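You operate a simulated robot arm through the tools that you are given. There is no shell and no other tool.

You run a simulated two-armed robot. Do the job below in one go: nothing can be reset, and whatever is moved stays where it is left.

TASK
Blow the dust off the mould named on the air card and slide it to the clean side.
Fine: use the air wand, put it back in its holder with its button off, and leave the other moulds dusty.
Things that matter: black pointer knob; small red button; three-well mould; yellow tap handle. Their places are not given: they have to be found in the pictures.

Only the result counts: the job must be done as asked and must still hold three seconds after the hand-in. Knocking over, shifting, dropping, spilling or breaking anything else fails it.

THE ROBOT
Two 7-joint arms with two-finger parallel grippers on one trunk that stands fixed in place. Base frame: the origin is at the foot of the trunk, x ahead of it, y to its left, z up. Readings come in m, rad, newtons and seconds.
The left shoulder is at [0.071, 0.156, 1.105], the right one opposite. Each reaches about 1.231 m from its shoulder. Payload 3.91 kg a hand.
The TCP of each hand is the grasp point between the finger pads, 0.03 m short of the fingertips. In the tool frame z runs along the fingers and y along their closing line. The gripper opens to 0.11 m. The fingers are 0.02 m wide and 0.01 m thick; the gripper's body (0.048 by 0.112 m) begins 0.055 m behind the TCP.
Orientation is that of the tool frame in the base frame, as a unit quaternion [w, x, y, z]. With the fingers straight down and closing along the base's y, the tool's x points along the base's -x, its y along +y and its z along -z.

THE INTERFACE
- The arms move only by the tool nudge_tool. It takes "left_targets", "right_targets" or both (then of equal length, played together; a hand with none holds still); each is a list of rows, each a list of 3 entries, a list of its own where there are three numbers: the turn, a rotation vector about the tool's x, y, z in rad, then the shift along the tool's x, y, z in m, then the gripper command, from -1 (fully open) to 1 (shut), values between in proportion. In form: [[[ax, ay, az], [dx, dy, dz], grip], ...]. A call has 1 to 20 rows; each row shifts and turns the commanded pose from where the row before left it, along the tool's axes as they then stand. Each row takes 0.2 s and may step no farther than 0.05 m and 0.15 rad from the row before; otherwise, or with a gripper value out of range, the whole call is refused. A pose out of reach is approached as far as the arm can. The call stops where the force on the tool passes 40 N (or 10 N more than at its start, if that is more) or the arm is blocked; 0.2 s more then pass. Each finger travels about 0.108 m/s and halts on what it meets, pressing with about 27 N; the grip force reading is that of the motor and also rises with nothing between the fingers. The clock runs only during rows and for 0.2 s after the last one: add rows that do not move to give the fingers time. The reply holds the time, the measured pose of the TCP, the force on the tool along the base axes, the opening and the grip force, in the units named above and with some noise, with the torque about the TCP (base axes, N m) and any sound that the robot's microphone picked up.
- Cameras (640 x 400 px; columns grow to the right, rows downward): "scene" is now at [0.1256, 0.0596, 1.3842]; the picture's right is [0.56, -0.83, 0.00], its down [-0.20, -0.13, -0.97] and it looks along [0.80, 0.55, -0.24] (base axes); focal length 269 px, centre (320, 200). "left" rides on the left gripper at [0.072, -0.017, -0.103] in its tool frame; the picture's right is [0.23, 0.97, 0.00], its down [-0.76, 0.18, -0.62] and it looks along [-0.61, 0.14, 0.78] (tool axes); focal length 222 px, centre (320, 200). "right" rides on the right gripper at [0.072, 0.017, -0.103] in its tool frame; the picture's right is [-0.23, 0.97, 0.00], its down [-0.76, -0.18, -0.62] and it looks along [-0.61, -0.14, 0.78] (tool axes); focal length 222 px, centre (320, 200).
- snapshot(camera): a new picture of that camera. It takes no simulated time.
- raise_lower(by): slides the trunk up (or, below 0, down) by that many m; the arms and the scene camera ride with it, the base frame stays. It gives what a move gives, with no picture.
- turn_head(pan, tilt): turns the head with the scene camera to pan (to the left, within 1.501 rad either way) and tilt (down, from -0.506 to 1.204), counted from straight ahead of the robot. It gives what a move gives.
- locate(camera, pixels): for up to 12 pixels [column, row] of the newest picture of that camera ("zoom" is the newest enlarged one), the place [x, y, z] in the base frame of the surface seen there, good to about 0.003 m, but the place of the scene camera against the robot may be out by one fixed shift of up to 0.025 m in any direction. It takes no simulated time.
- inspect(camera, box): a new picture of the part [left, top, right, bottom] of that camera's present view, enlarged. It takes no simulated time.
- job_done(): hands the job in; it is judged then, once.

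Open the grippers and draw the arms clear of the work before you hand the job in, unless the task says otherwise.

The tools are called after "Emit:" by a JSON object that holds its "name" and its "arguments". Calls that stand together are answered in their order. nudge_tool: Moves the arms, as the interface text tells. Its arguments: {"type":"object","properties":{"left_targets":{"type":"array","items":{"type":"array"}},"right_targets":{"type":"array","items":{"type":"array"}}},"required":[]} The other tools are called the same way: raise_lower (by) moves the trunk up or down; turn_head (pan, tilt) turns the head that bears the scene camera; snapshot (camera) takes a picture; locate (camera, pixels) gives the place of the surface under pixels of a picture; inspect (camera, box) takes an enlarged picture of a part of a camera's view; job_done () hands the job in.

At the start:

```text
time_s: 0.0
left_ee_pos: [0.5377, 0.5678, 1.2878]
left_tool_rot: [0.001, 0.001, 1.0, 0.0]
left_wrist_force: [0.2, 0.3, -0.1]
left_moment: [-0.03, -0.01, 0.0]
left_finger_gap: 0.1099
left_grip_force: 0.1
right_ee_pos: [0.5345, 0.0964, 1.3656]
right_tool_rot: [0.0, 0.0, 1.0, 0.001]
right_wrist_force: [0.2, 0.2, 0.6]
right_moment: [-0.02, 0.01, 0.0]
right_finger_gap: 0.1101
right_grip_force: 0.0
trunk travel left (down, up): [-0.55, 0.39]
head pan, tilt (commanded): [0.6, 0.241]
```

scene: 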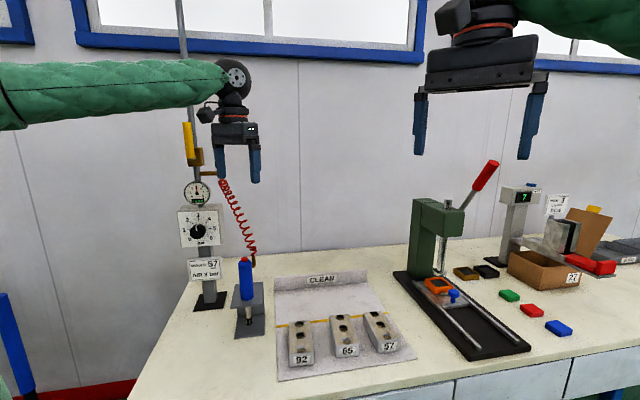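
right: 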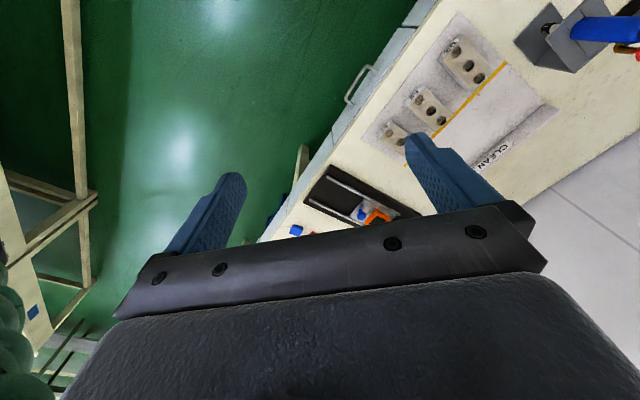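
left: 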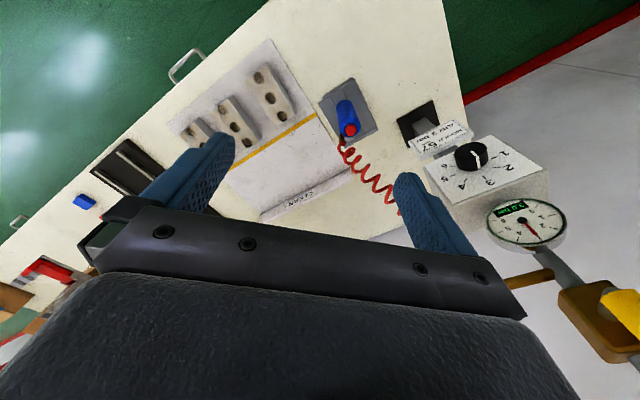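

The scene shows the air card near (205,270), the dial at (198,228), gauge at (197,192), yellow tap at (190,145) and the moulds 92, 65, 57. I will zoom in on these to read them.

Emit:
{"name": "inspect", "arguments": {"camera": "scene", "box": [150, 100, 280, 350]}}

Emit:
{"name": "inspect", "arguments": {"camera": "scene", "box": [170, 170, 250, 290]}}

Emit:
{"name": "inspect", "arguments": {"camera": "scene", "box": [260, 260, 420, 390]}}

Emit:
{"name": "inspect", "arguments": {"camera": "left", "box": [380, 80, 640, 300]}}

```text
1.60 times, centred on (215, 225) of scene
```

zoom: 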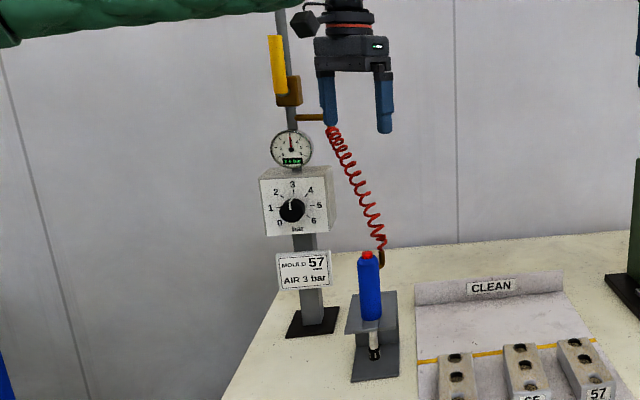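

```text
3.33 times, centred on (210, 230) of scene
```

zoom: 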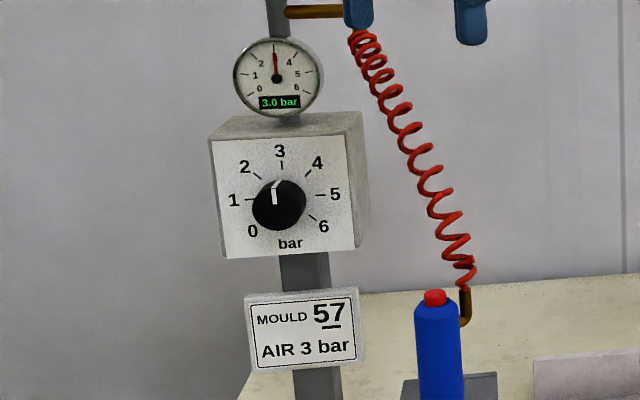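

```text
3.08 times, centred on (340, 325) of scene
```

zoom: 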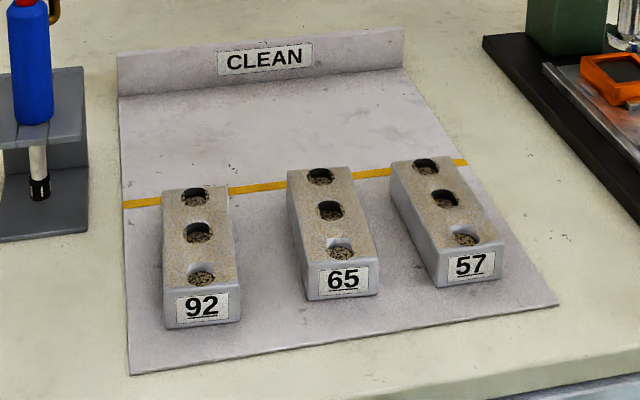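

```text
1.82 times, centred on (510, 190) of left
```

zoom: 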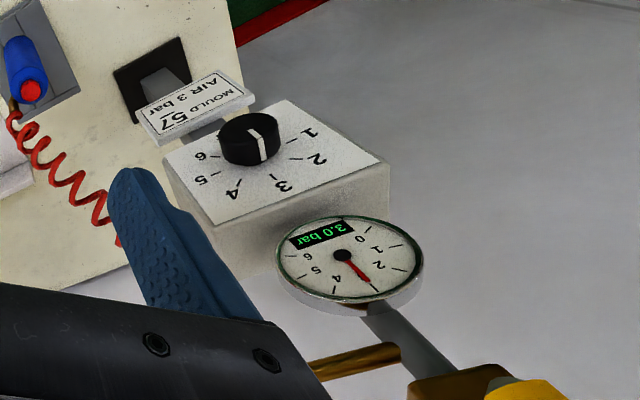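

The card says mould 57, air 3 bar, and the gauge reads 3.0 bar; mould 57 is the rightmost of the three. I zoom in on the left hand camera, which has no offset, to locate the wand, holder and moulds.

Emit:
{"name": "inspect", "arguments": {"camera": "left", "box": [160, 30, 400, 230]}}

Emit:
{"name": "locate", "arguments": {"camera": "left", "pixels": [[351, 129], [347, 105], [340, 92], [366, 130], [272, 98], [240, 125], [197, 130], [301, 203], [343, 170], [473, 157], [258, 78], [280, 120]]}}

Emit:
{"name": "locate", "arguments": {"camera": "scene", "pixels": [[245, 262], [245, 285], [190, 145], [198, 230], [380, 318], [382, 330], [388, 341], [340, 322], [343, 333], [346, 344], [301, 330], [322, 280]]}}

```text
2.00 times, centred on (280, 130) of left
```

zoom: 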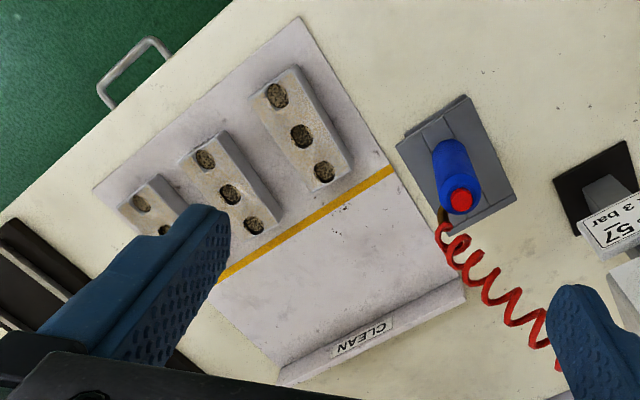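

```text
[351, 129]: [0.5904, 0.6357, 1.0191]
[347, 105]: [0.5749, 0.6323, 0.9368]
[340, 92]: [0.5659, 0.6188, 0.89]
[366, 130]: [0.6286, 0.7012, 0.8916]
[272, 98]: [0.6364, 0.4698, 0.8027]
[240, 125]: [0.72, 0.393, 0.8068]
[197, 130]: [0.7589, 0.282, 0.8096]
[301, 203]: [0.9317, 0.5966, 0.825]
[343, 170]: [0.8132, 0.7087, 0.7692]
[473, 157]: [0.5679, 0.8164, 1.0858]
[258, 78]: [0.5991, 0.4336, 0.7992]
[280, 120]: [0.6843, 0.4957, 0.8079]
```

```text
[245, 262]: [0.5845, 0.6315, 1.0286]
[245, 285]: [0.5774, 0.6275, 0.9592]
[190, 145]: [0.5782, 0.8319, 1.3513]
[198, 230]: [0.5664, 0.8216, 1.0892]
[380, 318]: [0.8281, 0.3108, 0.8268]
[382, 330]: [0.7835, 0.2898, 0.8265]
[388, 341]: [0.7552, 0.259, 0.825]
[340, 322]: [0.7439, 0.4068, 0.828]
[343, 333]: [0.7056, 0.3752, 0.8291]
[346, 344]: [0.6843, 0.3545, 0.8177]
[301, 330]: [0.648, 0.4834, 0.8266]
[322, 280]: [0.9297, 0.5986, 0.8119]
```

The wand stands near (0.585, 0.633) with its button top near z 1.02. I turn the head toward the wand and moulds to get a better view before planning.

Emit:
{"name": "turn_head", "arguments": {"pan": 0.75, "tilt": 0.5}}

Emit:
{"name": "snapshot", "arguments": {"camera": "scene"}}

Emit:
{"name": "inspect", "arguments": {"camera": "scene", "box": [240, 130, 400, 230]}}

```text
time_s: 0.8
left_ee_pos: [0.5371, 0.5667, 1.2872]
left_tool_rot: [0.0, 0.001, 1.0, 0.0]
left_wrist_force: [-0.4, 0.2, -0.3]
left_moment: [0.0, -0.01, -0.01]
left_finger_gap: 0.11
left_grip_force: 0.2
right_ee_pos: [0.5341, 0.0971, 1.3654]
right_tool_rot: [-0.001, 0.001, 1.0, 0.001]
right_wrist_force: [-0.6, -0.3, 0.0]
right_moment: [0.01, -0.01, 0.02]
right_finger_gap: 0.1101
right_grip_force: 0.0
trunk travel left (down, up): [-0.55, 0.39]
head pan, tilt (commanded): [0.75, 0.499]
```

```text
taken
```

scene: 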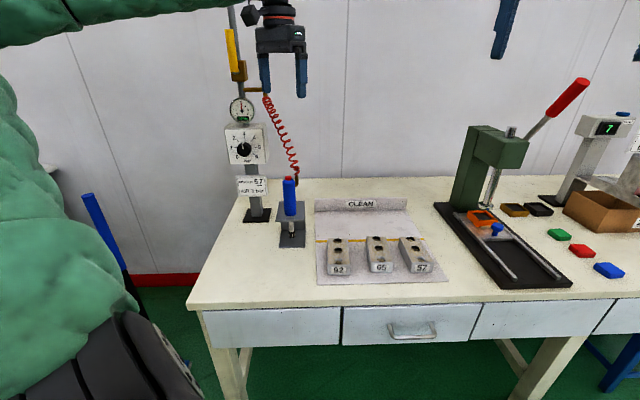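

```text
4.00 times, centred on (320, 180) of scene
```

zoom: 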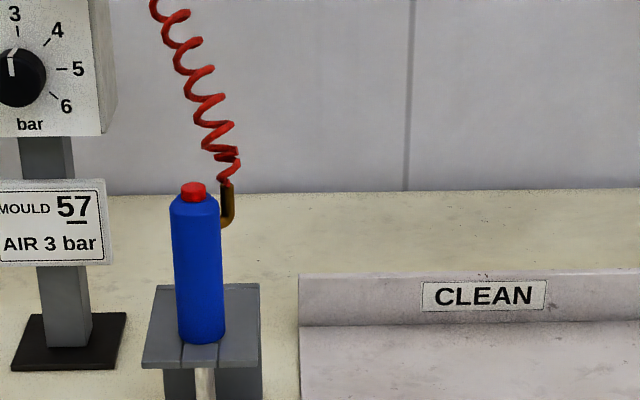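

The holder shelf shows two lines in front of the wand at zoom (200,350), perhaps a slot. I zoom closer on the wand, holder and the gauge/tap.

Emit:
{"name": "inspect", "arguments": {"camera": "scene", "box": [260, 165, 330, 255]}}

Emit:
{"name": "locate", "arguments": {"camera": "zoom", "pixels": [[295, 50], [295, 90], [295, 150], [295, 190], [240, 225], [290, 232], [345, 222], [295, 260], [295, 310], [295, 340], [235, 350], [345, 90]]}}

Emit:
{"name": "inspect", "arguments": {"camera": "scene", "box": [205, 10, 285, 210]}}

Emit:
{"name": "inspect", "arguments": {"camera": "scene", "box": [215, 90, 275, 175]}}

```text
4.44 times, centred on (295, 210) of scene
```

zoom: 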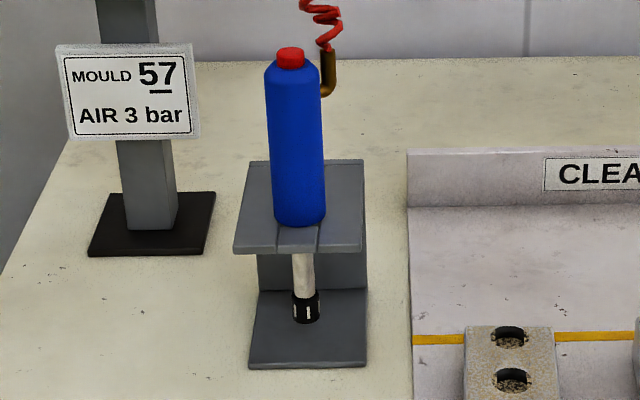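

```text
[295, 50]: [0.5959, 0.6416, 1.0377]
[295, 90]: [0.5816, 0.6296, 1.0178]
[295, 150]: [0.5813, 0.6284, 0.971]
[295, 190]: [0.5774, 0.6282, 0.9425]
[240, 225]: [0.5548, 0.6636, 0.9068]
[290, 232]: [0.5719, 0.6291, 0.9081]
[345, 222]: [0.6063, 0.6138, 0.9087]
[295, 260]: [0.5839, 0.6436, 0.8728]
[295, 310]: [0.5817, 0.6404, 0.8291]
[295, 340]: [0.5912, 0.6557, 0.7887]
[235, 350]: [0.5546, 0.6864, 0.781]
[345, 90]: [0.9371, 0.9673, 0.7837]
```

```text
2.00 times, centred on (245, 110) of scene
```

zoom: 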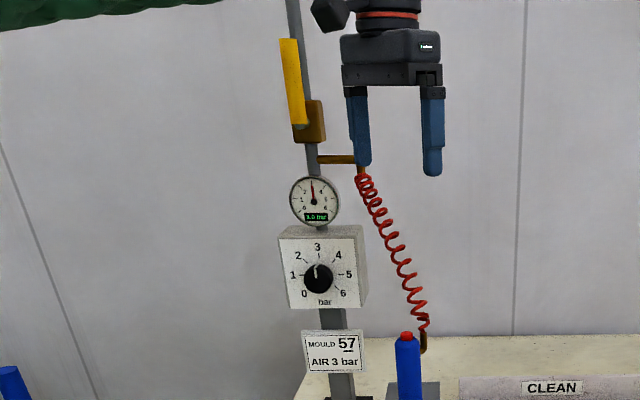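

```text
4.71 times, centred on (245, 132) of scene
```

zoom: 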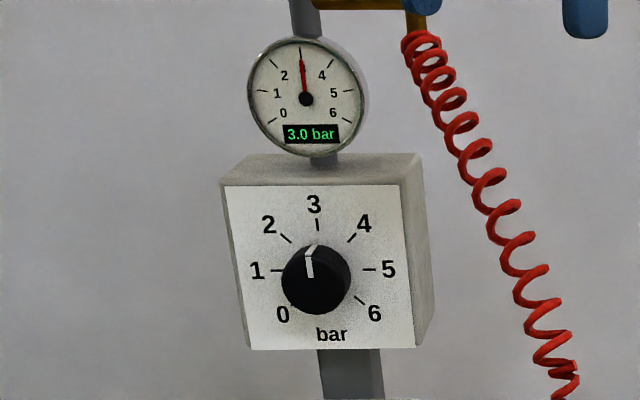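

The gauge reads 3.0 bar, matching the card, so the knob and tap stay alone. The right hand camera shows the moulds partly hidden by its finger at (430,160), so I move the right hand 0.16 m left to see them clearly.

Emit:
{"name": "nudge_tool", "arguments": {"right_targets": [[[0, 0, 0], [0, 0.04, 0], -1], [[0, 0, 0], [0, 0.04, 0], -1], [[0, 0, 0], [0, 0.04, 0], -1], [[0, 0, 0], [0, 0.04, 0], -1], [[0, 0, 0], [0, 0, 0], -1]]}}

Emit:
{"name": "snapshot", "arguments": {"camera": "right"}}

```text
time_s: 2.0
left_ee_pos: [0.5373, 0.5662, 1.2889]
left_tool_rot: [0.0, 0.0, 1.0, 0.001]
left_wrist_force: [0.3, -0.4, -0.1]
left_moment: [0.04, 0.0, -0.02]
left_finger_gap: 0.1099
left_grip_force: 0.1
right_ee_pos: [0.5339, 0.2525, 1.3664]
right_tool_rot: [0.0, 0.002, 1.0, 0.002]
right_wrist_force: [0.4, -0.3, -0.7]
right_moment: [0.04, 0.01, 0.0]
right_finger_gap: 0.11
right_grip_force: 0.0
trunk travel left (down, up): [-0.55, 0.39]
head pan, tilt (commanded): [0.75, 0.499]
```

```text
taken
```

right: 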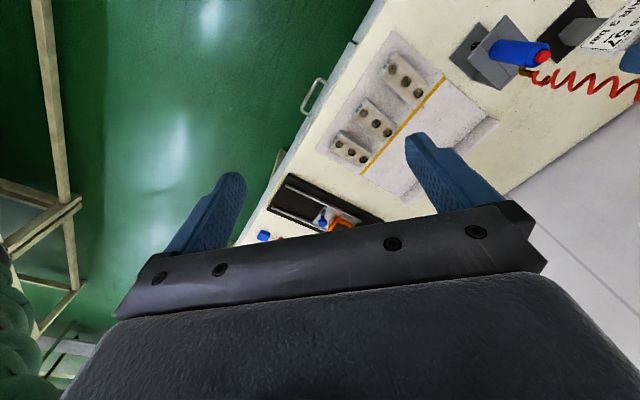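

The moulds are now visible at (352,148), (375,120) and (407,76) in the right camera. I enlarge this region and locate the wells and edges.

Emit:
{"name": "inspect", "arguments": {"camera": "right", "box": [310, 30, 510, 200]}}

Emit:
{"name": "inspect", "arguments": {"camera": "right", "box": [325, 100, 405, 180]}}

```text
2.35 times, centred on (410, 115) of right
```

zoom: 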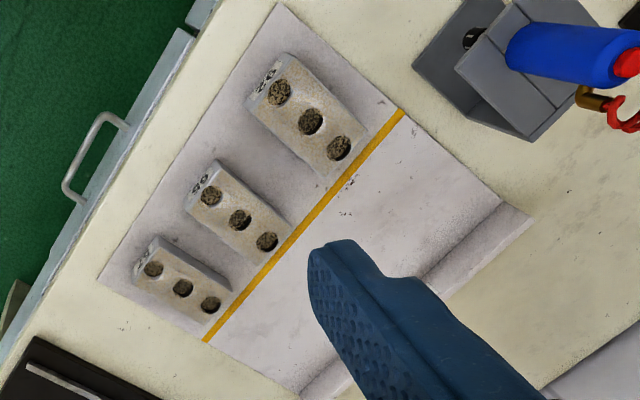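

```text
5.00 times, centred on (365, 140) of right
```

zoom: 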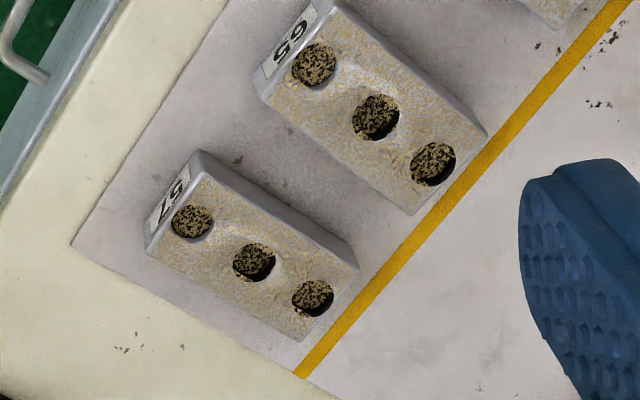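

Mould 57's wells sit at zoom (193,222), (255,262), (313,297), with the yellow line just beyond. I locate these, the top corners, the line and table points.

Emit:
{"name": "locate", "arguments": {"camera": "zoom", "pixels": [[193, 222], [255, 262], [313, 297], [203, 175], [150, 250], [298, 336], [353, 270], [225, 240], [300, 374], [380, 280], [500, 240], [180, 360]]}}

Emit:
{"name": "locate", "arguments": {"camera": "zoom", "pixels": [[315, 65], [376, 117], [433, 163], [340, 10], [415, 208], [484, 130], [285, 270], [260, 215], [345, 320], [75, 243], [598, 40], [450, 330]]}}

Emit:
{"name": "inspect", "arguments": {"camera": "right", "box": [440, 5, 570, 105]}}

```text
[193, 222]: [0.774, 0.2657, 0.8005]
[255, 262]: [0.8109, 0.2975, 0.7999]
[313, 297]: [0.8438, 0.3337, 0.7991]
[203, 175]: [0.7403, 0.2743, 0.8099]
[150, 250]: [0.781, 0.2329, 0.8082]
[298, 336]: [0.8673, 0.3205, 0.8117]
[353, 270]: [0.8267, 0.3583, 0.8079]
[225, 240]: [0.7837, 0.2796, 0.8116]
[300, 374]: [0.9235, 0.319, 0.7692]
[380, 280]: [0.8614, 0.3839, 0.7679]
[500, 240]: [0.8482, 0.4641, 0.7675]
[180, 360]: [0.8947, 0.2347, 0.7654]
```

```text
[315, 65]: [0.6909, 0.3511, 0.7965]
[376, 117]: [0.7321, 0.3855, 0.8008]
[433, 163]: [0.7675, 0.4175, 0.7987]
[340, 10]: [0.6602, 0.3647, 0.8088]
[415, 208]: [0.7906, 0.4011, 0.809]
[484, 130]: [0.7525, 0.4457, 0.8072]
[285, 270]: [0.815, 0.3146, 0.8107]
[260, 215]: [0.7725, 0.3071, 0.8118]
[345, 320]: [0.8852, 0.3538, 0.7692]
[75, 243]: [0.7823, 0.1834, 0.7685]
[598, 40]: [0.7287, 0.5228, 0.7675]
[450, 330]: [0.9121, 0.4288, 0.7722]
```

```text
4.00 times, centred on (505, 55) of right
```

zoom: 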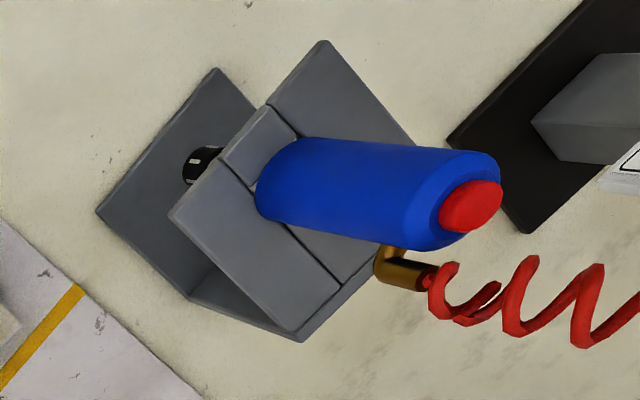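

The zoomed right view shows the wand body through a closed hole in the shelf, so it must be lifted straight up. I locate the shelf corners, body, button and elbow.

Emit:
{"name": "locate", "arguments": {"camera": "zoom", "pixels": [[325, 45], [175, 215], [300, 330], [260, 112], [225, 155], [472, 208], [360, 195], [300, 180], [430, 200], [400, 270], [203, 165], [265, 148]]}}

Emit:
{"name": "locate", "arguments": {"camera": "zoom", "pixels": [[340, 280], [345, 145], [400, 150], [345, 235], [400, 240], [450, 235], [280, 160], [280, 205], [100, 210], [215, 72], [195, 295], [495, 190]]}}

```text
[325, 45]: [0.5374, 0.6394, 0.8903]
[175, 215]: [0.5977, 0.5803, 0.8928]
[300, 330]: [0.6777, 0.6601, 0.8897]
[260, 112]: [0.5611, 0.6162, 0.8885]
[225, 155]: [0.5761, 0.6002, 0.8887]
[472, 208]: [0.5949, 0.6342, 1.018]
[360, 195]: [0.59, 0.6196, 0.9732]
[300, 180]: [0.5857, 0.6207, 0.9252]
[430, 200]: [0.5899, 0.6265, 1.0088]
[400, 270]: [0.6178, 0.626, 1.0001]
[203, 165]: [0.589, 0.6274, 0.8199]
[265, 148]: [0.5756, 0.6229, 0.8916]
```

```text
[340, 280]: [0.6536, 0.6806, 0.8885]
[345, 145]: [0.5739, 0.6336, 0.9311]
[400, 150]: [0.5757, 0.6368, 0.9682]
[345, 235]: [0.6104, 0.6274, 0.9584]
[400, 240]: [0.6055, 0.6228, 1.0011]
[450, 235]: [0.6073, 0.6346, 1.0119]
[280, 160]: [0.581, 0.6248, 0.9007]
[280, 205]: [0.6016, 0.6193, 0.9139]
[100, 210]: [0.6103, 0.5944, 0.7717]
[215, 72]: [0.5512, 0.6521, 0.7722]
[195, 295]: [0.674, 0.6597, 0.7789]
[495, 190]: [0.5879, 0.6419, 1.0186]
```

The right camera puts the wand axis at about (0.593, 0.636), the body from z 0.89 to 1.01, and the shelf top at 0.89. I draw the left hand back toward the robot before turning it to a near-horizontal grip.

Emit:
{"name": "nudge_tool", "arguments": {"left_targets": [[[0, 0, 0], [0.044, -0.0165, 0.0095], -1], [[0, 0, 0], [0.044, -0.0165, 0.0095], -1], [[0, 0, 0], [0.044, -0.0165, 0.0095], -1], [[0, 0, 0], [0.044, -0.0165, 0.0095], -1], [[0, 0, 0], [0, 0, 0], -1]]}}

```text
time_s: 3.2
left_ee_pos: [0.3608, 0.5021, 1.2479]
left_tool_rot: [-0.002, 0.0, 1.0, 0.0]
left_wrist_force: [0.6, -0.2, -0.2]
left_moment: [0.0, -0.02, 0.0]
left_finger_gap: 0.1098
left_grip_force: 0.1
right_ee_pos: [0.5347, 0.2552, 1.365]
right_tool_rot: [0.0, 0.002, 1.0, 0.001]
right_wrist_force: [-0.5, -0.3, -0.8]
right_moment: [0.0, 0.02, 0.01]
right_finger_gap: 0.11
right_grip_force: 0.0
trunk travel left (down, up): [-0.55, 0.39]
head pan, tilt (commanded): [0.75, 0.499]
```

The left hand is at (0.361, 0.502, 1.248) with nothing touching. I now turn it by -1.134 rad about its y so the fingers point ahead and 25 degrees down.

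Emit:
{"name": "nudge_tool", "arguments": {"left_targets": [[[0, -0.14175, 0], [0, 0, 0], -1], [[0, -0.14175, 0], [0, 0, 0], -1], [[0, -0.14175, 0], [0, 0, 0], -1], [[0, -0.14175, 0], [0, 0, 0], -1], [[0, -0.14175, 0], [0, 0, 0], -1], [[0, -0.14175, 0], [0, 0, 0], -1], [[0, -0.14175, 0], [0, 0, 0], -1], [[0, -0.14175, 0], [0, 0, 0], -1], [[0, 0, 0], [0, 0, 0], -1]]}}

Emit:
{"name": "snapshot", "arguments": {"camera": "scene"}}

Emit:
{"name": "snapshot", "arguments": {"camera": "left"}}

```text
time_s: 5.2
left_ee_pos: [0.3716, 0.5244, 1.271]
left_tool_rot: [0.536, -0.001, 0.844, 0.0]
left_wrist_force: [0.0, 0.5, 0.0]
left_moment: [0.0, -0.02, 0.02]
left_finger_gap: 0.1101
left_grip_force: 0.0
left hand out of reach, approached as far as the arm can: row 7, 8
right_ee_pos: [0.5327, 0.2519, 1.3652]
right_tool_rot: [0.0, 0.001, 1.0, 0.001]
right_wrist_force: [0.6, -0.3, 0.0]
right_moment: [-0.02, -0.03, 0.0]
right_finger_gap: 0.1102
right_grip_force: 0.0
trunk travel left (down, up): [-0.55, 0.39]
head pan, tilt (commanded): [0.75, 0.499]
```

```text
taken
```

scene: 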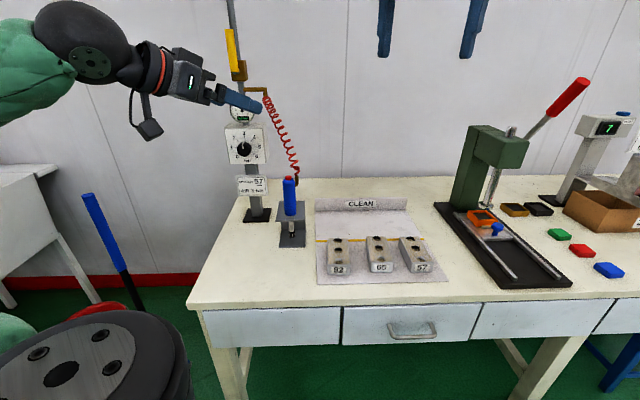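

```text
taken
```

left: 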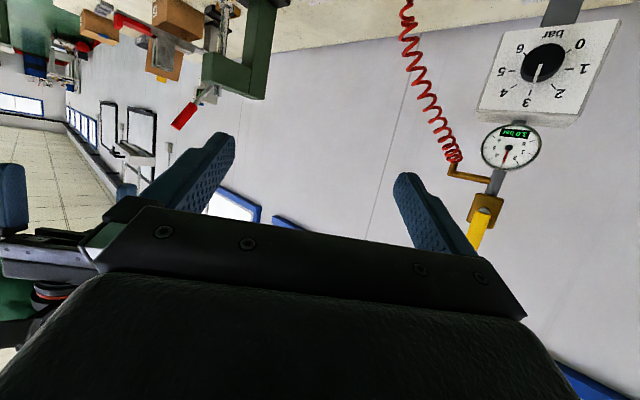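

The hand is turned as wanted (rot about y of 115 degrees) though it was too close in to fully hold position. I now move it forward, left and down to a pre-grasp point about 0.14 m in front of the wand.

Emit:
{"name": "nudge_tool", "arguments": {"left_targets": [[[0, 0, 0], [0.0281, 0.017, 0.0255], -1], [[0, 0, 0], [0.0281, 0.017, 0.0255], -1], [[0, 0, 0], [0.0281, 0.017, 0.0255], -1], [[0, 0, 0], [0.0281, 0.017, 0.0255], -1], [[0, 0, 0], [0.0281, 0.017, 0.0255], -1], [[0, 0, 0], [0.0281, 0.017, 0.0255], -1], [[0, 0, 0], [0, 0, 0], -1]]}}

Emit:
{"name": "snapshot", "arguments": {"camera": "scene"}}

Emit:
{"name": "snapshot", "arguments": {"camera": "left"}}

```text
time_s: 6.8
left_ee_pos: [0.4411, 0.6312, 1.0576]
left_tool_rot: [0.538, 0.001, 0.843, 0.0]
left_wrist_force: [-0.6, -0.5, 0.2]
left_moment: [0.0, 0.0, 0.02]
left_finger_gap: 0.1102
left_grip_force: 0.1
left hand out of reach, approached as far as the arm can: row 1
right_ee_pos: [0.5332, 0.2536, 1.3657]
right_tool_rot: [0.0, 0.001, 1.0, 0.001]
right_wrist_force: [0.1, -1.3, -0.7]
right_moment: [0.06, 0.02, 0.01]
right_finger_gap: 0.1098
right_grip_force: 0.0
trunk travel left (down, up): [-0.55, 0.39]
head pan, tilt (commanded): [0.75, 0.499]
```

```text
taken
```

scene: 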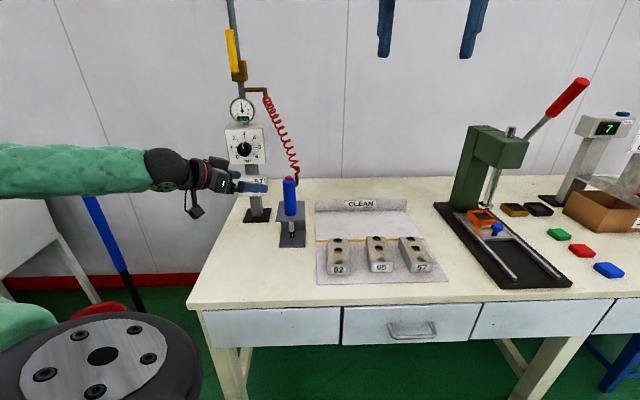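

```text
taken
```

left: 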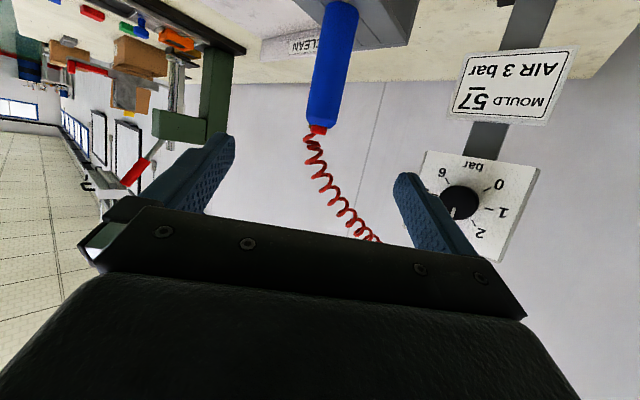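

The left hand is now at (0.441, 0.631, 1.058), in front of and above the wand body, seen at (335,60) in the left picture. I locate the wand body's edges with this camera to refine its axis.

Emit:
{"name": "locate", "arguments": {"camera": "left", "pixels": [[336, 40], [330, 65], [324, 95], [312, 95], [337, 95], [318, 65], [343, 65], [318, 129], [322, 40], [352, 40]]}}

Emit:
{"name": "inspect", "arguments": {"camera": "left", "box": [260, 0, 420, 150]}}

```text
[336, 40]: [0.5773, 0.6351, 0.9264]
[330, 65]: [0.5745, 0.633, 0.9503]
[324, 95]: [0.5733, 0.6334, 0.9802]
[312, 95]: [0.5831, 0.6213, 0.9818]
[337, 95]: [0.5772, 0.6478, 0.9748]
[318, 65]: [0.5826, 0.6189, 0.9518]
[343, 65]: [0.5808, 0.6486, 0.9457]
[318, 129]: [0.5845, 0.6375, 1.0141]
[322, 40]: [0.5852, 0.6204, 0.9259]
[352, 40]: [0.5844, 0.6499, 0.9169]
```

```text
2.67 times, centred on (340, 75) of left
```

zoom: 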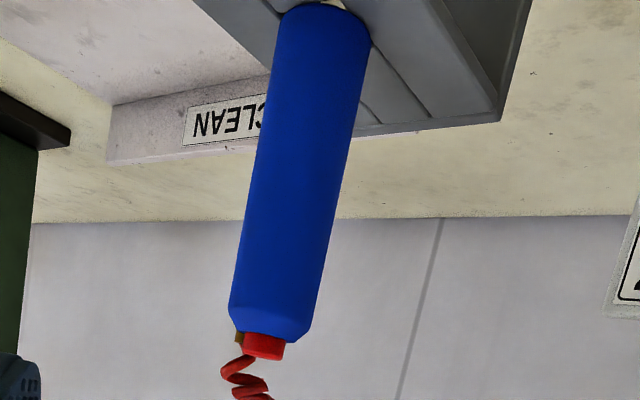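

The wand axis is confirmed near (0.593, 0.6355). I lower the left hand to z 0.95 and check alignment before moving in.

Emit:
{"name": "nudge_tool", "arguments": {"left_targets": [[[0, 0, 0], [0.0326, 0.0014, 0.0152], -1], [[0, 0, 0], [0.0326, 0.0014, 0.0152], -1], [[0, 0, 0], [0.0326, 0.0014, 0.0152], -1], [[0, 0, 0], [0, 0, 0], -1]]}}

Emit:
{"name": "snapshot", "arguments": {"camera": "left"}}

```text
time_s: 7.8
left_ee_pos: [0.4418, 0.635, 0.9506]
left_tool_rot: [0.537, 0.0, 0.844, 0.001]
left_wrist_force: [-0.4, -1.0, 0.4]
left_moment: [-0.02, 0.01, -0.03]
left_finger_gap: 0.1098
left_grip_force: 0.0
right_ee_pos: [0.5326, 0.2528, 1.3656]
right_tool_rot: [0.0, 0.002, 1.0, 0.001]
right_wrist_force: [-0.1, 0.3, 0.2]
right_moment: [0.02, 0.02, 0.0]
right_finger_gap: 0.1097
right_grip_force: 0.1
trunk travel left (down, up): [-0.55, 0.39]
head pan, tilt (commanded): [0.75, 0.499]
```

```text
taken
```

left: 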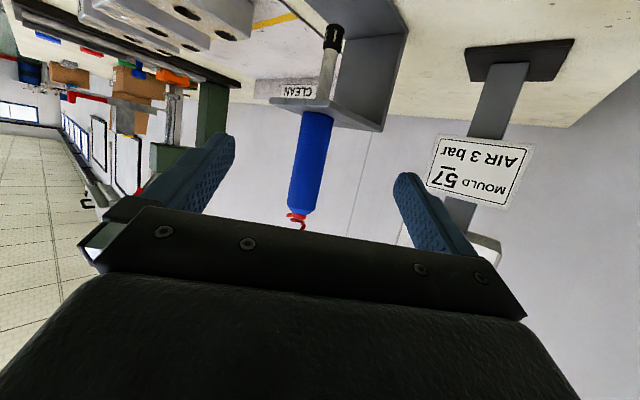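

The nozzle is visible under the shelf at (333,37) from here. I locate the nozzle tip and neck to know the wand's length, and check the centre between fingers.

Emit:
{"name": "inspect", "arguments": {"camera": "left", "box": [260, 0, 420, 100]}}

Emit:
{"name": "locate", "arguments": {"camera": "left", "pixels": [[334, 27], [332, 40], [327, 60], [325, 80], [318, 115], [306, 190], [322, 60], [333, 60]]}}

```text
4.00 times, centred on (340, 50) of left
```

zoom: 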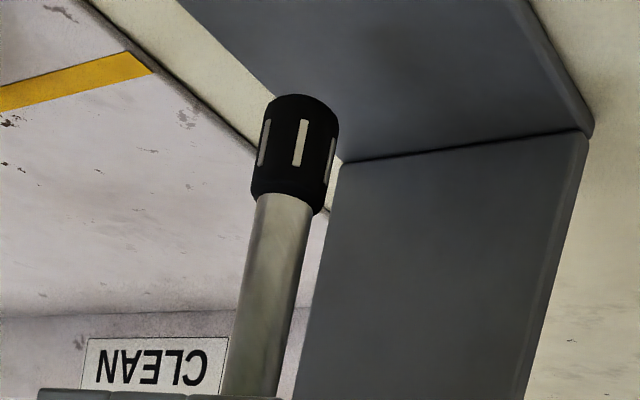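

```text
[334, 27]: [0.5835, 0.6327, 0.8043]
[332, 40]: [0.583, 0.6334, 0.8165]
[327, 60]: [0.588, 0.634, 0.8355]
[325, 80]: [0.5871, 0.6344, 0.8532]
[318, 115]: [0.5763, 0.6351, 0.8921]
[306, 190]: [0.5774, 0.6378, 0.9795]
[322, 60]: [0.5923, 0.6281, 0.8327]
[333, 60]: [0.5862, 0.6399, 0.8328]
```

The nozzle cap bottom is near z 0.80 and its radius about 0.01, so I want a closer look at how the shelf hole is built at rows 80-130.

Emit:
{"name": "inspect", "arguments": {"camera": "left", "box": [260, 70, 400, 150]}}

Emit:
{"name": "inspect", "arguments": {"camera": "scene", "box": [270, 205, 315, 250]}}

Emit:
{"name": "inspect", "arguments": {"camera": "right", "box": [450, 5, 550, 90]}}

```text
4.57 times, centred on (330, 110) of left
```

zoom: 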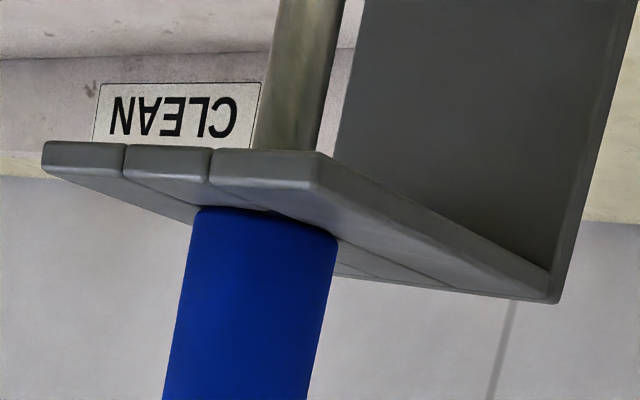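

```text
8.89 times, centred on (292, 228) of scene
```

zoom: 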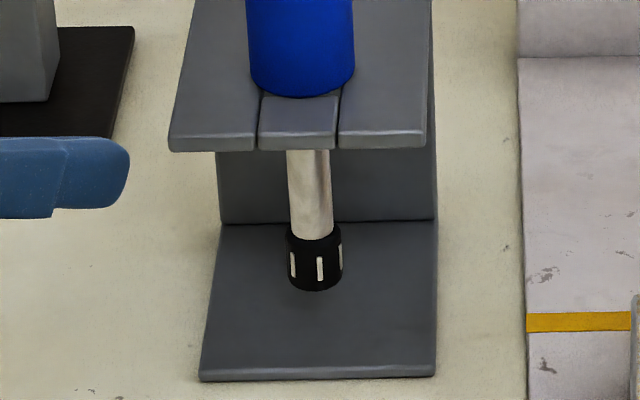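

```text
4.71 times, centred on (500, 48) of right
```

zoom: 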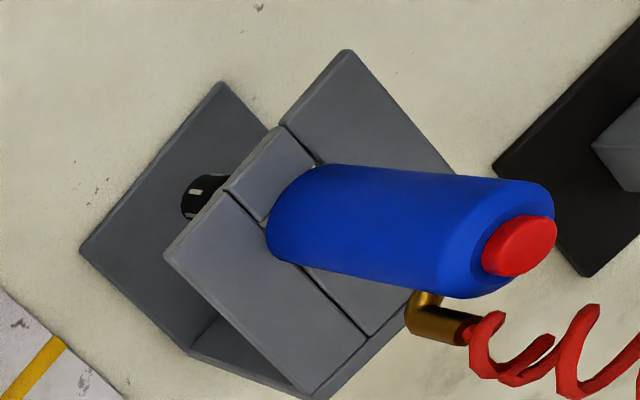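

The shelf hole is about 25 mm wide against a 19 mm cap, so a straight vertical lift is needed. I now move the open left hand 0.151 m forward so that the wand sits between the pads.

Emit:
{"name": "nudge_tool", "arguments": {"left_targets": [[[0, 0, 0], [-0.01065, 0, 0.02284], -1], [[0, 0, 0], [-0.01065, 0, 0.02284], -1], [[0, 0, 0], [-0.01065, 0, 0.02284], -1], [[0, 0, 0], [-0.01065, 0, 0.02284], -1], [[0, 0, 0], [-0.01065, 0, 0.02284], -1], [[0, 0, 0], [-0.01065, 0, 0.02284], -1], [[0, 0, 0], [0, 0, 0], -1], [[0, 0, 0], [0, 0, 0], -1]]}}

Emit:
{"name": "snapshot", "arguments": {"camera": "left"}}

Emit:
{"name": "inspect", "arguments": {"camera": "scene", "box": [230, 150, 350, 260]}}

```text
time_s: 9.6
left_ee_pos: [0.5937, 0.6334, 0.9488]
left_tool_rot: [0.538, 0.0, 0.843, 0.0]
left_wrist_force: [0.5, 0.0, -0.3]
left_moment: [0.04, -0.03, -0.04]
left_finger_gap: 0.1101
left_grip_force: 0.1
right_ee_pos: [0.5328, 0.2553, 1.3656]
right_tool_rot: [0.0, 0.002, 1.0, 0.001]
right_wrist_force: [-0.2, 0.2, -0.7]
right_moment: [0.01, -0.01, -0.02]
right_finger_gap: 0.1098
right_grip_force: 0.2
trunk travel left (down, up): [-0.55, 0.39]
head pan, tilt (commanded): [0.75, 0.499]
```

```text
taken
```

left: 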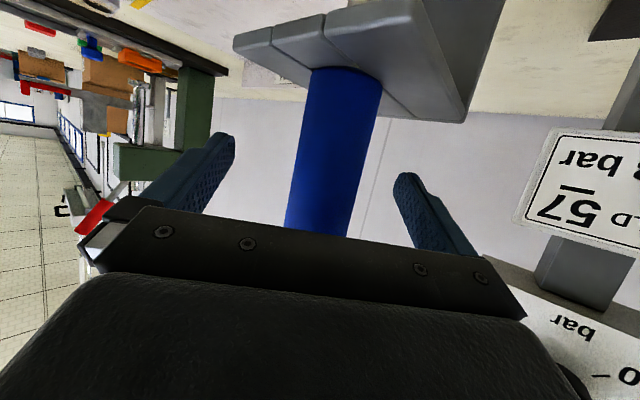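

```text
3.64 times, centred on (290, 205) of scene
```

zoom: 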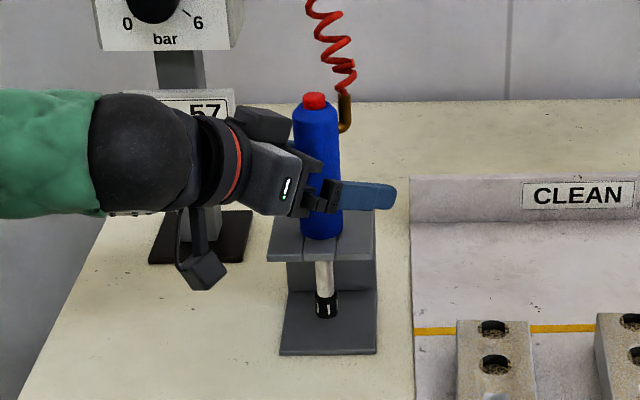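

The wand sits between the pads, with the hand at (0.594, 0.633, 0.949) and no contact forces. I close the left gripper on the wand without moving.

Emit:
{"name": "nudge_tool", "arguments": {"left_targets": [[[0, 0, 0], [0, 0, 0], 1], [[0, 0, 0], [0, 0, 0], 1], [[0, 0, 0], [0, 0, 0], 1], [[0, 0, 0], [0, 0, 0], 1], [[0, 0, 0], [0, 0, 0], 1]]}}

Emit:
{"name": "inspect", "arguments": {"camera": "scene", "box": [230, 150, 350, 260]}}

```text
time_s: 10.8
left_ee_pos: [0.5916, 0.6345, 0.9506]
left_tool_rot: [0.538, 0.0, 0.843, 0.0]
left_wrist_force: [2.4, 6.4, 5.2]
left_moment: [0.24, -0.17, 0.07]
left_finger_gap: 0.0374
left_grip_force: 26.7
right_ee_pos: [0.5321, 0.255, 1.3652]
right_tool_rot: [0.001, 0.001, 1.0, 0.001]
right_wrist_force: [-0.6, 0.3, 0.4]
right_moment: [-0.05, 0.0, -0.01]
right_finger_gap: 0.1101
right_grip_force: 0.1
trunk travel left (down, up): [-0.55, 0.39]
head pan, tilt (commanded): [0.75, 0.499]
```

```text
3.64 times, centred on (290, 205) of scene
```

zoom: 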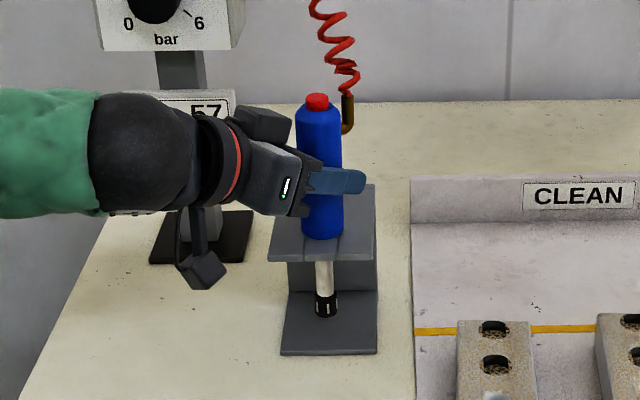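

The wand is gripped (gap 0.0374, 26.7 N) with a 6 N sideways reaction, so I ease 2 mm toward +y and then start lifting straight up a little.

Emit:
{"name": "nudge_tool", "arguments": {"left_targets": [[[0, 0, 0], [0, 0.002, 0], 1], [[0, 0, 0], [0, 0, 0], 1], [[0, 0, 0], [-0.00906, 0, -0.00423], 1], [[0, 0, 0], [-0.00906, 0, -0.00423], 1], [[0, 0, 0], [0, 0, 0], 1]]}}

Emit:
{"name": "inspect", "arguments": {"camera": "scene", "box": [230, 150, 350, 260]}}

Emit:
{"name": "snapshot", "arguments": {"camera": "left"}}

```text
time_s: 12.0
left_ee_pos: [0.5918, 0.6377, 0.9679]
left_tool_rot: [0.537, 0.0, 0.843, 0.0]
left_wrist_force: [-0.9, -0.1, -2.8]
left_moment: [0.03, 0.01, -0.01]
left_finger_gap: 0.0372
left_grip_force: 27.6
right_ee_pos: [0.5324, 0.2545, 1.3645]
right_tool_rot: [0.0, 0.0, 1.0, 0.001]
right_wrist_force: [-0.9, 0.0, 0.7]
right_moment: [0.0, -0.01, 0.01]
right_finger_gap: 0.1098
right_grip_force: 0.1
trunk travel left (down, up): [-0.55, 0.39]
head pan, tilt (commanded): [0.75, 0.499]
```

```text
3.64 times, centred on (290, 205) of scene
```

zoom: 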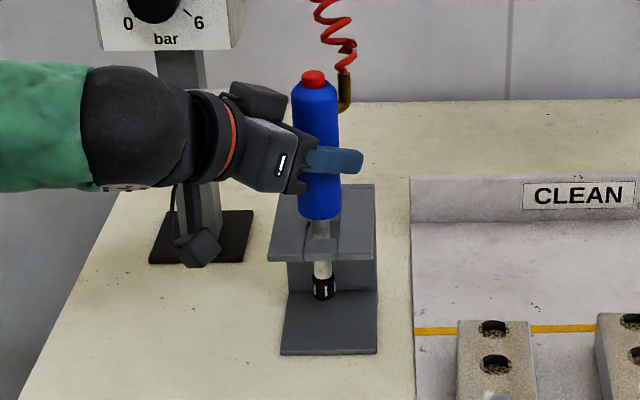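

```text
taken
```

left: 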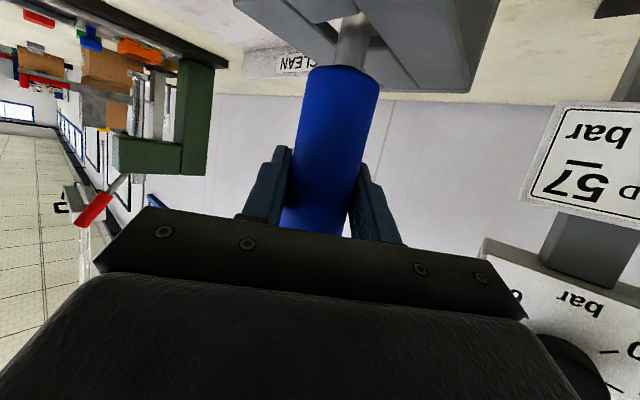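

The wand is off the shelf with only its ~2.8 N weight on the wrist. Before lifting the cap through the hole I zoom to see whether the neck is centred in it, near (350,40).

Emit:
{"name": "inspect", "arguments": {"camera": "left", "box": [290, 0, 410, 90]}}

Emit:
{"name": "inspect", "arguments": {"camera": "scene", "box": [270, 200, 315, 245]}}

Emit:
{"name": "inspect", "arguments": {"camera": "right", "box": [440, 0, 560, 90]}}

```text
4.44 times, centred on (350, 45) of left
```

zoom: 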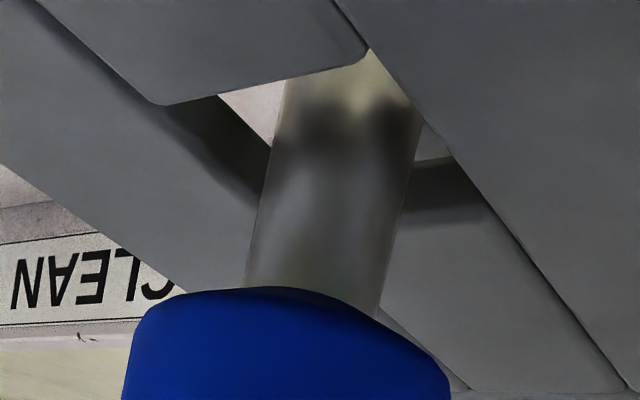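

```text
8.89 times, centred on (292, 222) of scene
```

zoom: 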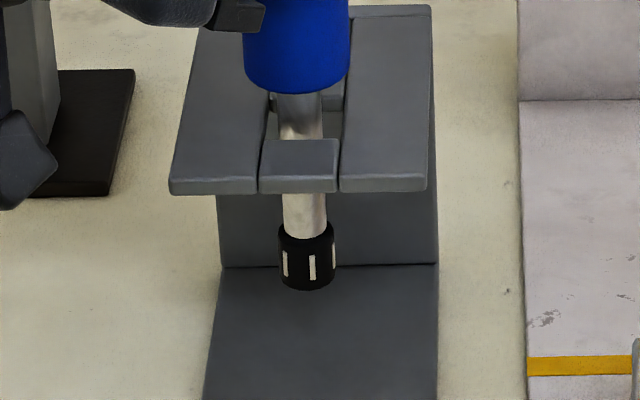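

```text
4.44 times, centred on (500, 45) of right
```

zoom: 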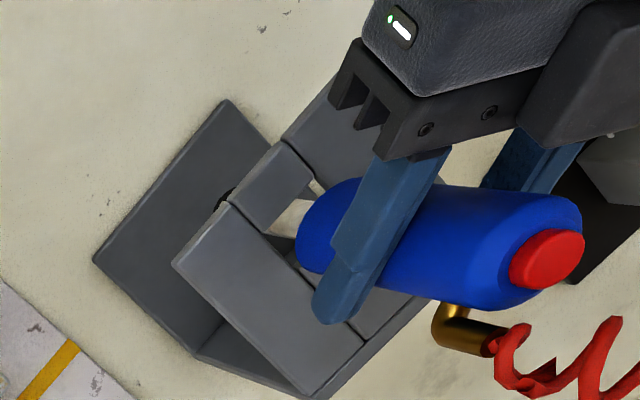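

The neck is about 1 mm left of the hole's middle, within the roughly 3 mm clearance. I correct 1 mm toward -y and lift slowly another 0.05 m, watching the force.

Emit:
{"name": "nudge_tool", "arguments": {"left_targets": [[[0, 0, 0], [0, -0.0012, 0], 1], [[0, 0, 0], [-0.00906, 0, -0.00423], 1], [[0, 0, 0], [-0.00906, 0, -0.00423], 1], [[0, 0, 0], [-0.00906, 0, -0.00423], 1], [[0, 0, 0], [-0.00906, 0, -0.00423], 1], [[0, 0, 0], [0, 0, 0], 1]]}}

Emit:
{"name": "inspect", "arguments": {"camera": "scene", "box": [270, 190, 315, 235]}}

```text
time_s: 13.4
left_ee_pos: [0.5916, 0.6353, 1.0101]
left_tool_rot: [0.538, 0.0, 0.843, 0.0]
left_wrist_force: [0.6, -0.5, -1.8]
left_moment: [0.02, -0.01, -0.02]
left_finger_gap: 0.0373
left_grip_force: 27.0
right_ee_pos: [0.5341, 0.2539, 1.366]
right_tool_rot: [0.0, 0.001, 1.0, 0.001]
right_wrist_force: [1.0, -0.3, 0.5]
right_moment: [0.03, -0.01, 0.0]
right_finger_gap: 0.1101
right_grip_force: 0.1
trunk travel left (down, up): [-0.55, 0.39]
head pan, tilt (commanded): [0.75, 0.499]
```

```text
8.89 times, centred on (292, 212) of scene
```

zoom: 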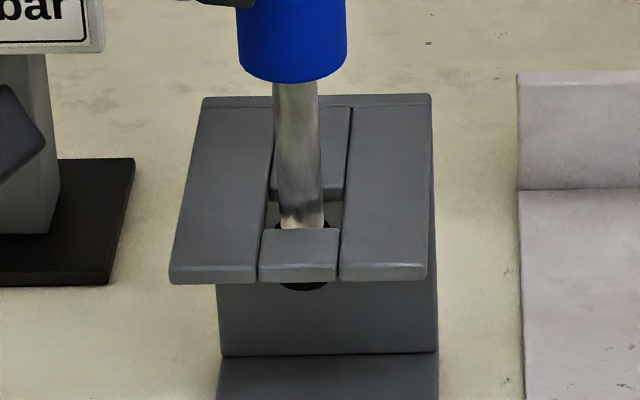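

The cap is entering the hole with no sideways force, and the neck looks centred (303 against 304). I continue lifting slowly.

Emit:
{"name": "nudge_tool", "arguments": {"left_targets": [[[0, 0, 0], [-0.00725, 0, -0.00338], 1], [[0, 0, 0], [-0.00725, 0, -0.00338], 1], [[0, 0, 0], [-0.00725, 0, -0.00338], 1], [[0, 0, 0], [-0.00725, 0, -0.00338], 1], [[0, 0, 0], [-0.00725, 0, -0.00338], 1], [[0, 0, 0], [-0.00725, 0, -0.00338], 1], [[0, 0, 0], [0, 0, 0], 1]]}}

Emit:
{"name": "inspect", "arguments": {"camera": "scene", "box": [260, 140, 330, 235]}}

```text
time_s: 15.0
left_ee_pos: [0.5921, 0.6368, 1.0562]
left_tool_rot: [0.537, 0.001, 0.843, -0.001]
left_wrist_force: [-0.5, 0.5, -1.9]
left_moment: [0.0, 0.02, -0.01]
left_finger_gap: 0.0371
left_grip_force: 26.8
right_ee_pos: [0.533, 0.255, 1.3657]
right_tool_rot: [0.0, 0.0, 1.0, 0.001]
right_wrist_force: [0.6, -0.7, 0.5]
right_moment: [0.01, -0.03, 0.02]
right_finger_gap: 0.1102
right_grip_force: 0.0
trunk travel left (down, up): [-0.55, 0.39]
head pan, tilt (commanded): [0.75, 0.499]
```

```text
4.21 times, centred on (295, 188) of scene
```

zoom: 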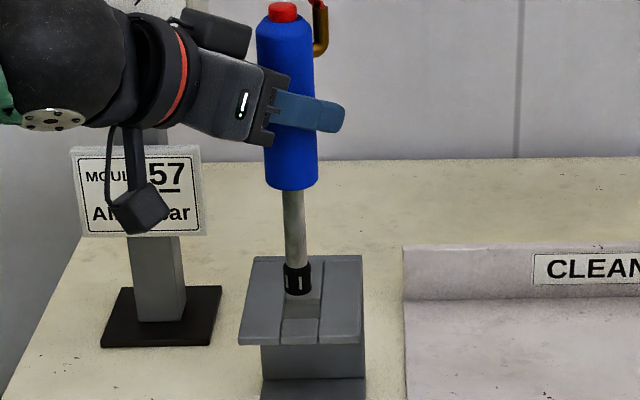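

The nozzle tip is clear of the shelf and the wand hangs straight. I raise the left hand a further 0.09 m and move the right hand out of the way to the right.

Emit:
{"name": "nudge_tool", "arguments": {"left_targets": [[[0, 0, 0], [-0.02039, 0, -0.00951], 1], [[0, 0, 0], [-0.02039, 0, -0.00951], 1], [[0, 0, 0], [-0.02039, 0, -0.00951], 1], [[0, 0, 0], [-0.02039, 0, -0.00951], 1], [[0, 0, 0], [0, 0, 0], 1], [[0, 0, 0], [0, 0, 0], 1]], "right_targets": [[[0, 0, 0], [0, -0.042, -0.008], -1], [[0, 0, 0], [0, -0.042, -0.008], -1], [[0, 0, 0], [0, -0.042, -0.008], -1], [[0, 0, 0], [0, -0.042, -0.008], -1], [[0, 0, 0], [0, -0.042, -0.008], -1], [[0, 0, 0], [0, -0.042, -0.008], -1]]}}

Emit:
{"name": "snapshot", "arguments": {"camera": "scene"}}

```text
time_s: 16.4
left_ee_pos: [0.5913, 0.6337, 1.1488]
left_tool_rot: [0.538, 0.0, 0.843, 0.002]
left_wrist_force: [-0.4, 0.1, -1.3]
left_moment: [0.01, -0.01, 0.0]
left_finger_gap: 0.0373
left_grip_force: 26.8
right_ee_pos: [0.5342, 0.0028, 1.416]
right_tool_rot: [0.0, 0.0, 1.0, 0.002]
right_wrist_force: [-0.2, 0.6, -0.2]
right_moment: [0.06, 0.01, 0.01]
right_finger_gap: 0.1101
right_grip_force: 0.0
trunk travel left (down, up): [-0.55, 0.39]
head pan, tilt (commanded): [0.75, 0.499]
```

```text
taken
```

scene: 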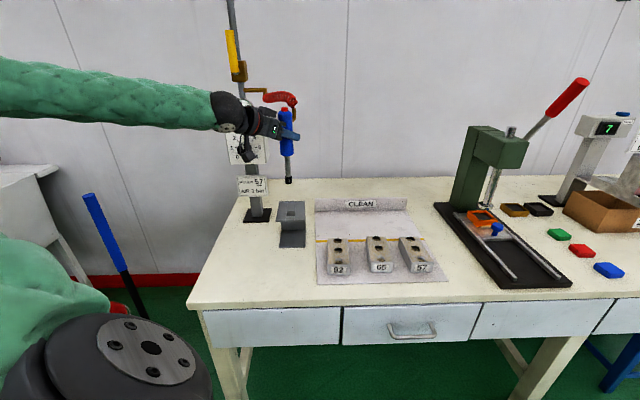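

The hose follows the wand freely. I yaw the held wand +35 degrees about the vertical (keeping it upright) so the hose fitting faces ahead, away from where the right hand will press.

Emit:
{"name": "nudge_tool", "arguments": {"left_targets": [[[-0.1107, 0, -0.0516], [0, 0, 0], 1], [[-0.1107, 0, -0.0516], [0, 0, 0], 1], [[-0.1107, 0, -0.0516], [0, 0, 0], 1], [[-0.1107, 0, -0.0516], [0, 0, 0], 1], [[-0.1107, 0, -0.0516], [0, 0, 0], 1], [[0, 0, 0], [0, 0, 0], 1]]}}

Emit:
{"name": "snapshot", "arguments": {"camera": "scene"}}

```text
time_s: 17.8
left_ee_pos: [0.5901, 0.6355, 1.1461]
left_tool_rot: [0.512, -0.254, 0.804, 0.161]
left_wrist_force: [-0.6, -0.4, -1.9]
left_moment: [0.0, -0.01, 0.0]
left_finger_gap: 0.0371
left_grip_force: 26.7
right_ee_pos: [0.5334, 0.0057, 1.4149]
right_tool_rot: [0.0, 0.0, 1.0, 0.0]
right_wrist_force: [-0.6, 0.1, 0.5]
right_moment: [0.02, -0.03, -0.02]
right_finger_gap: 0.1098
right_grip_force: 0.1
trunk travel left (down, up): [-0.55, 0.39]
head pan, tilt (commanded): [0.75, 0.499]
```

```text
taken
```

scene: 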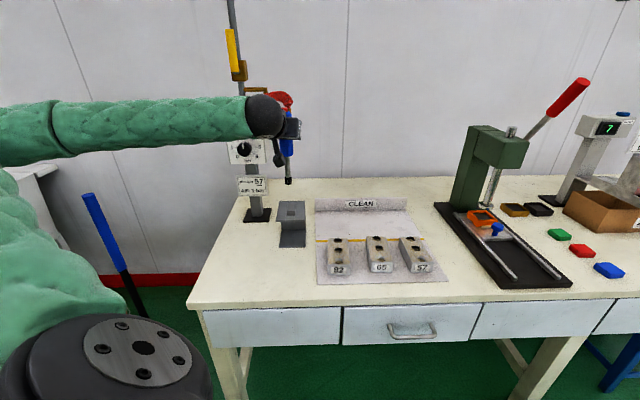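

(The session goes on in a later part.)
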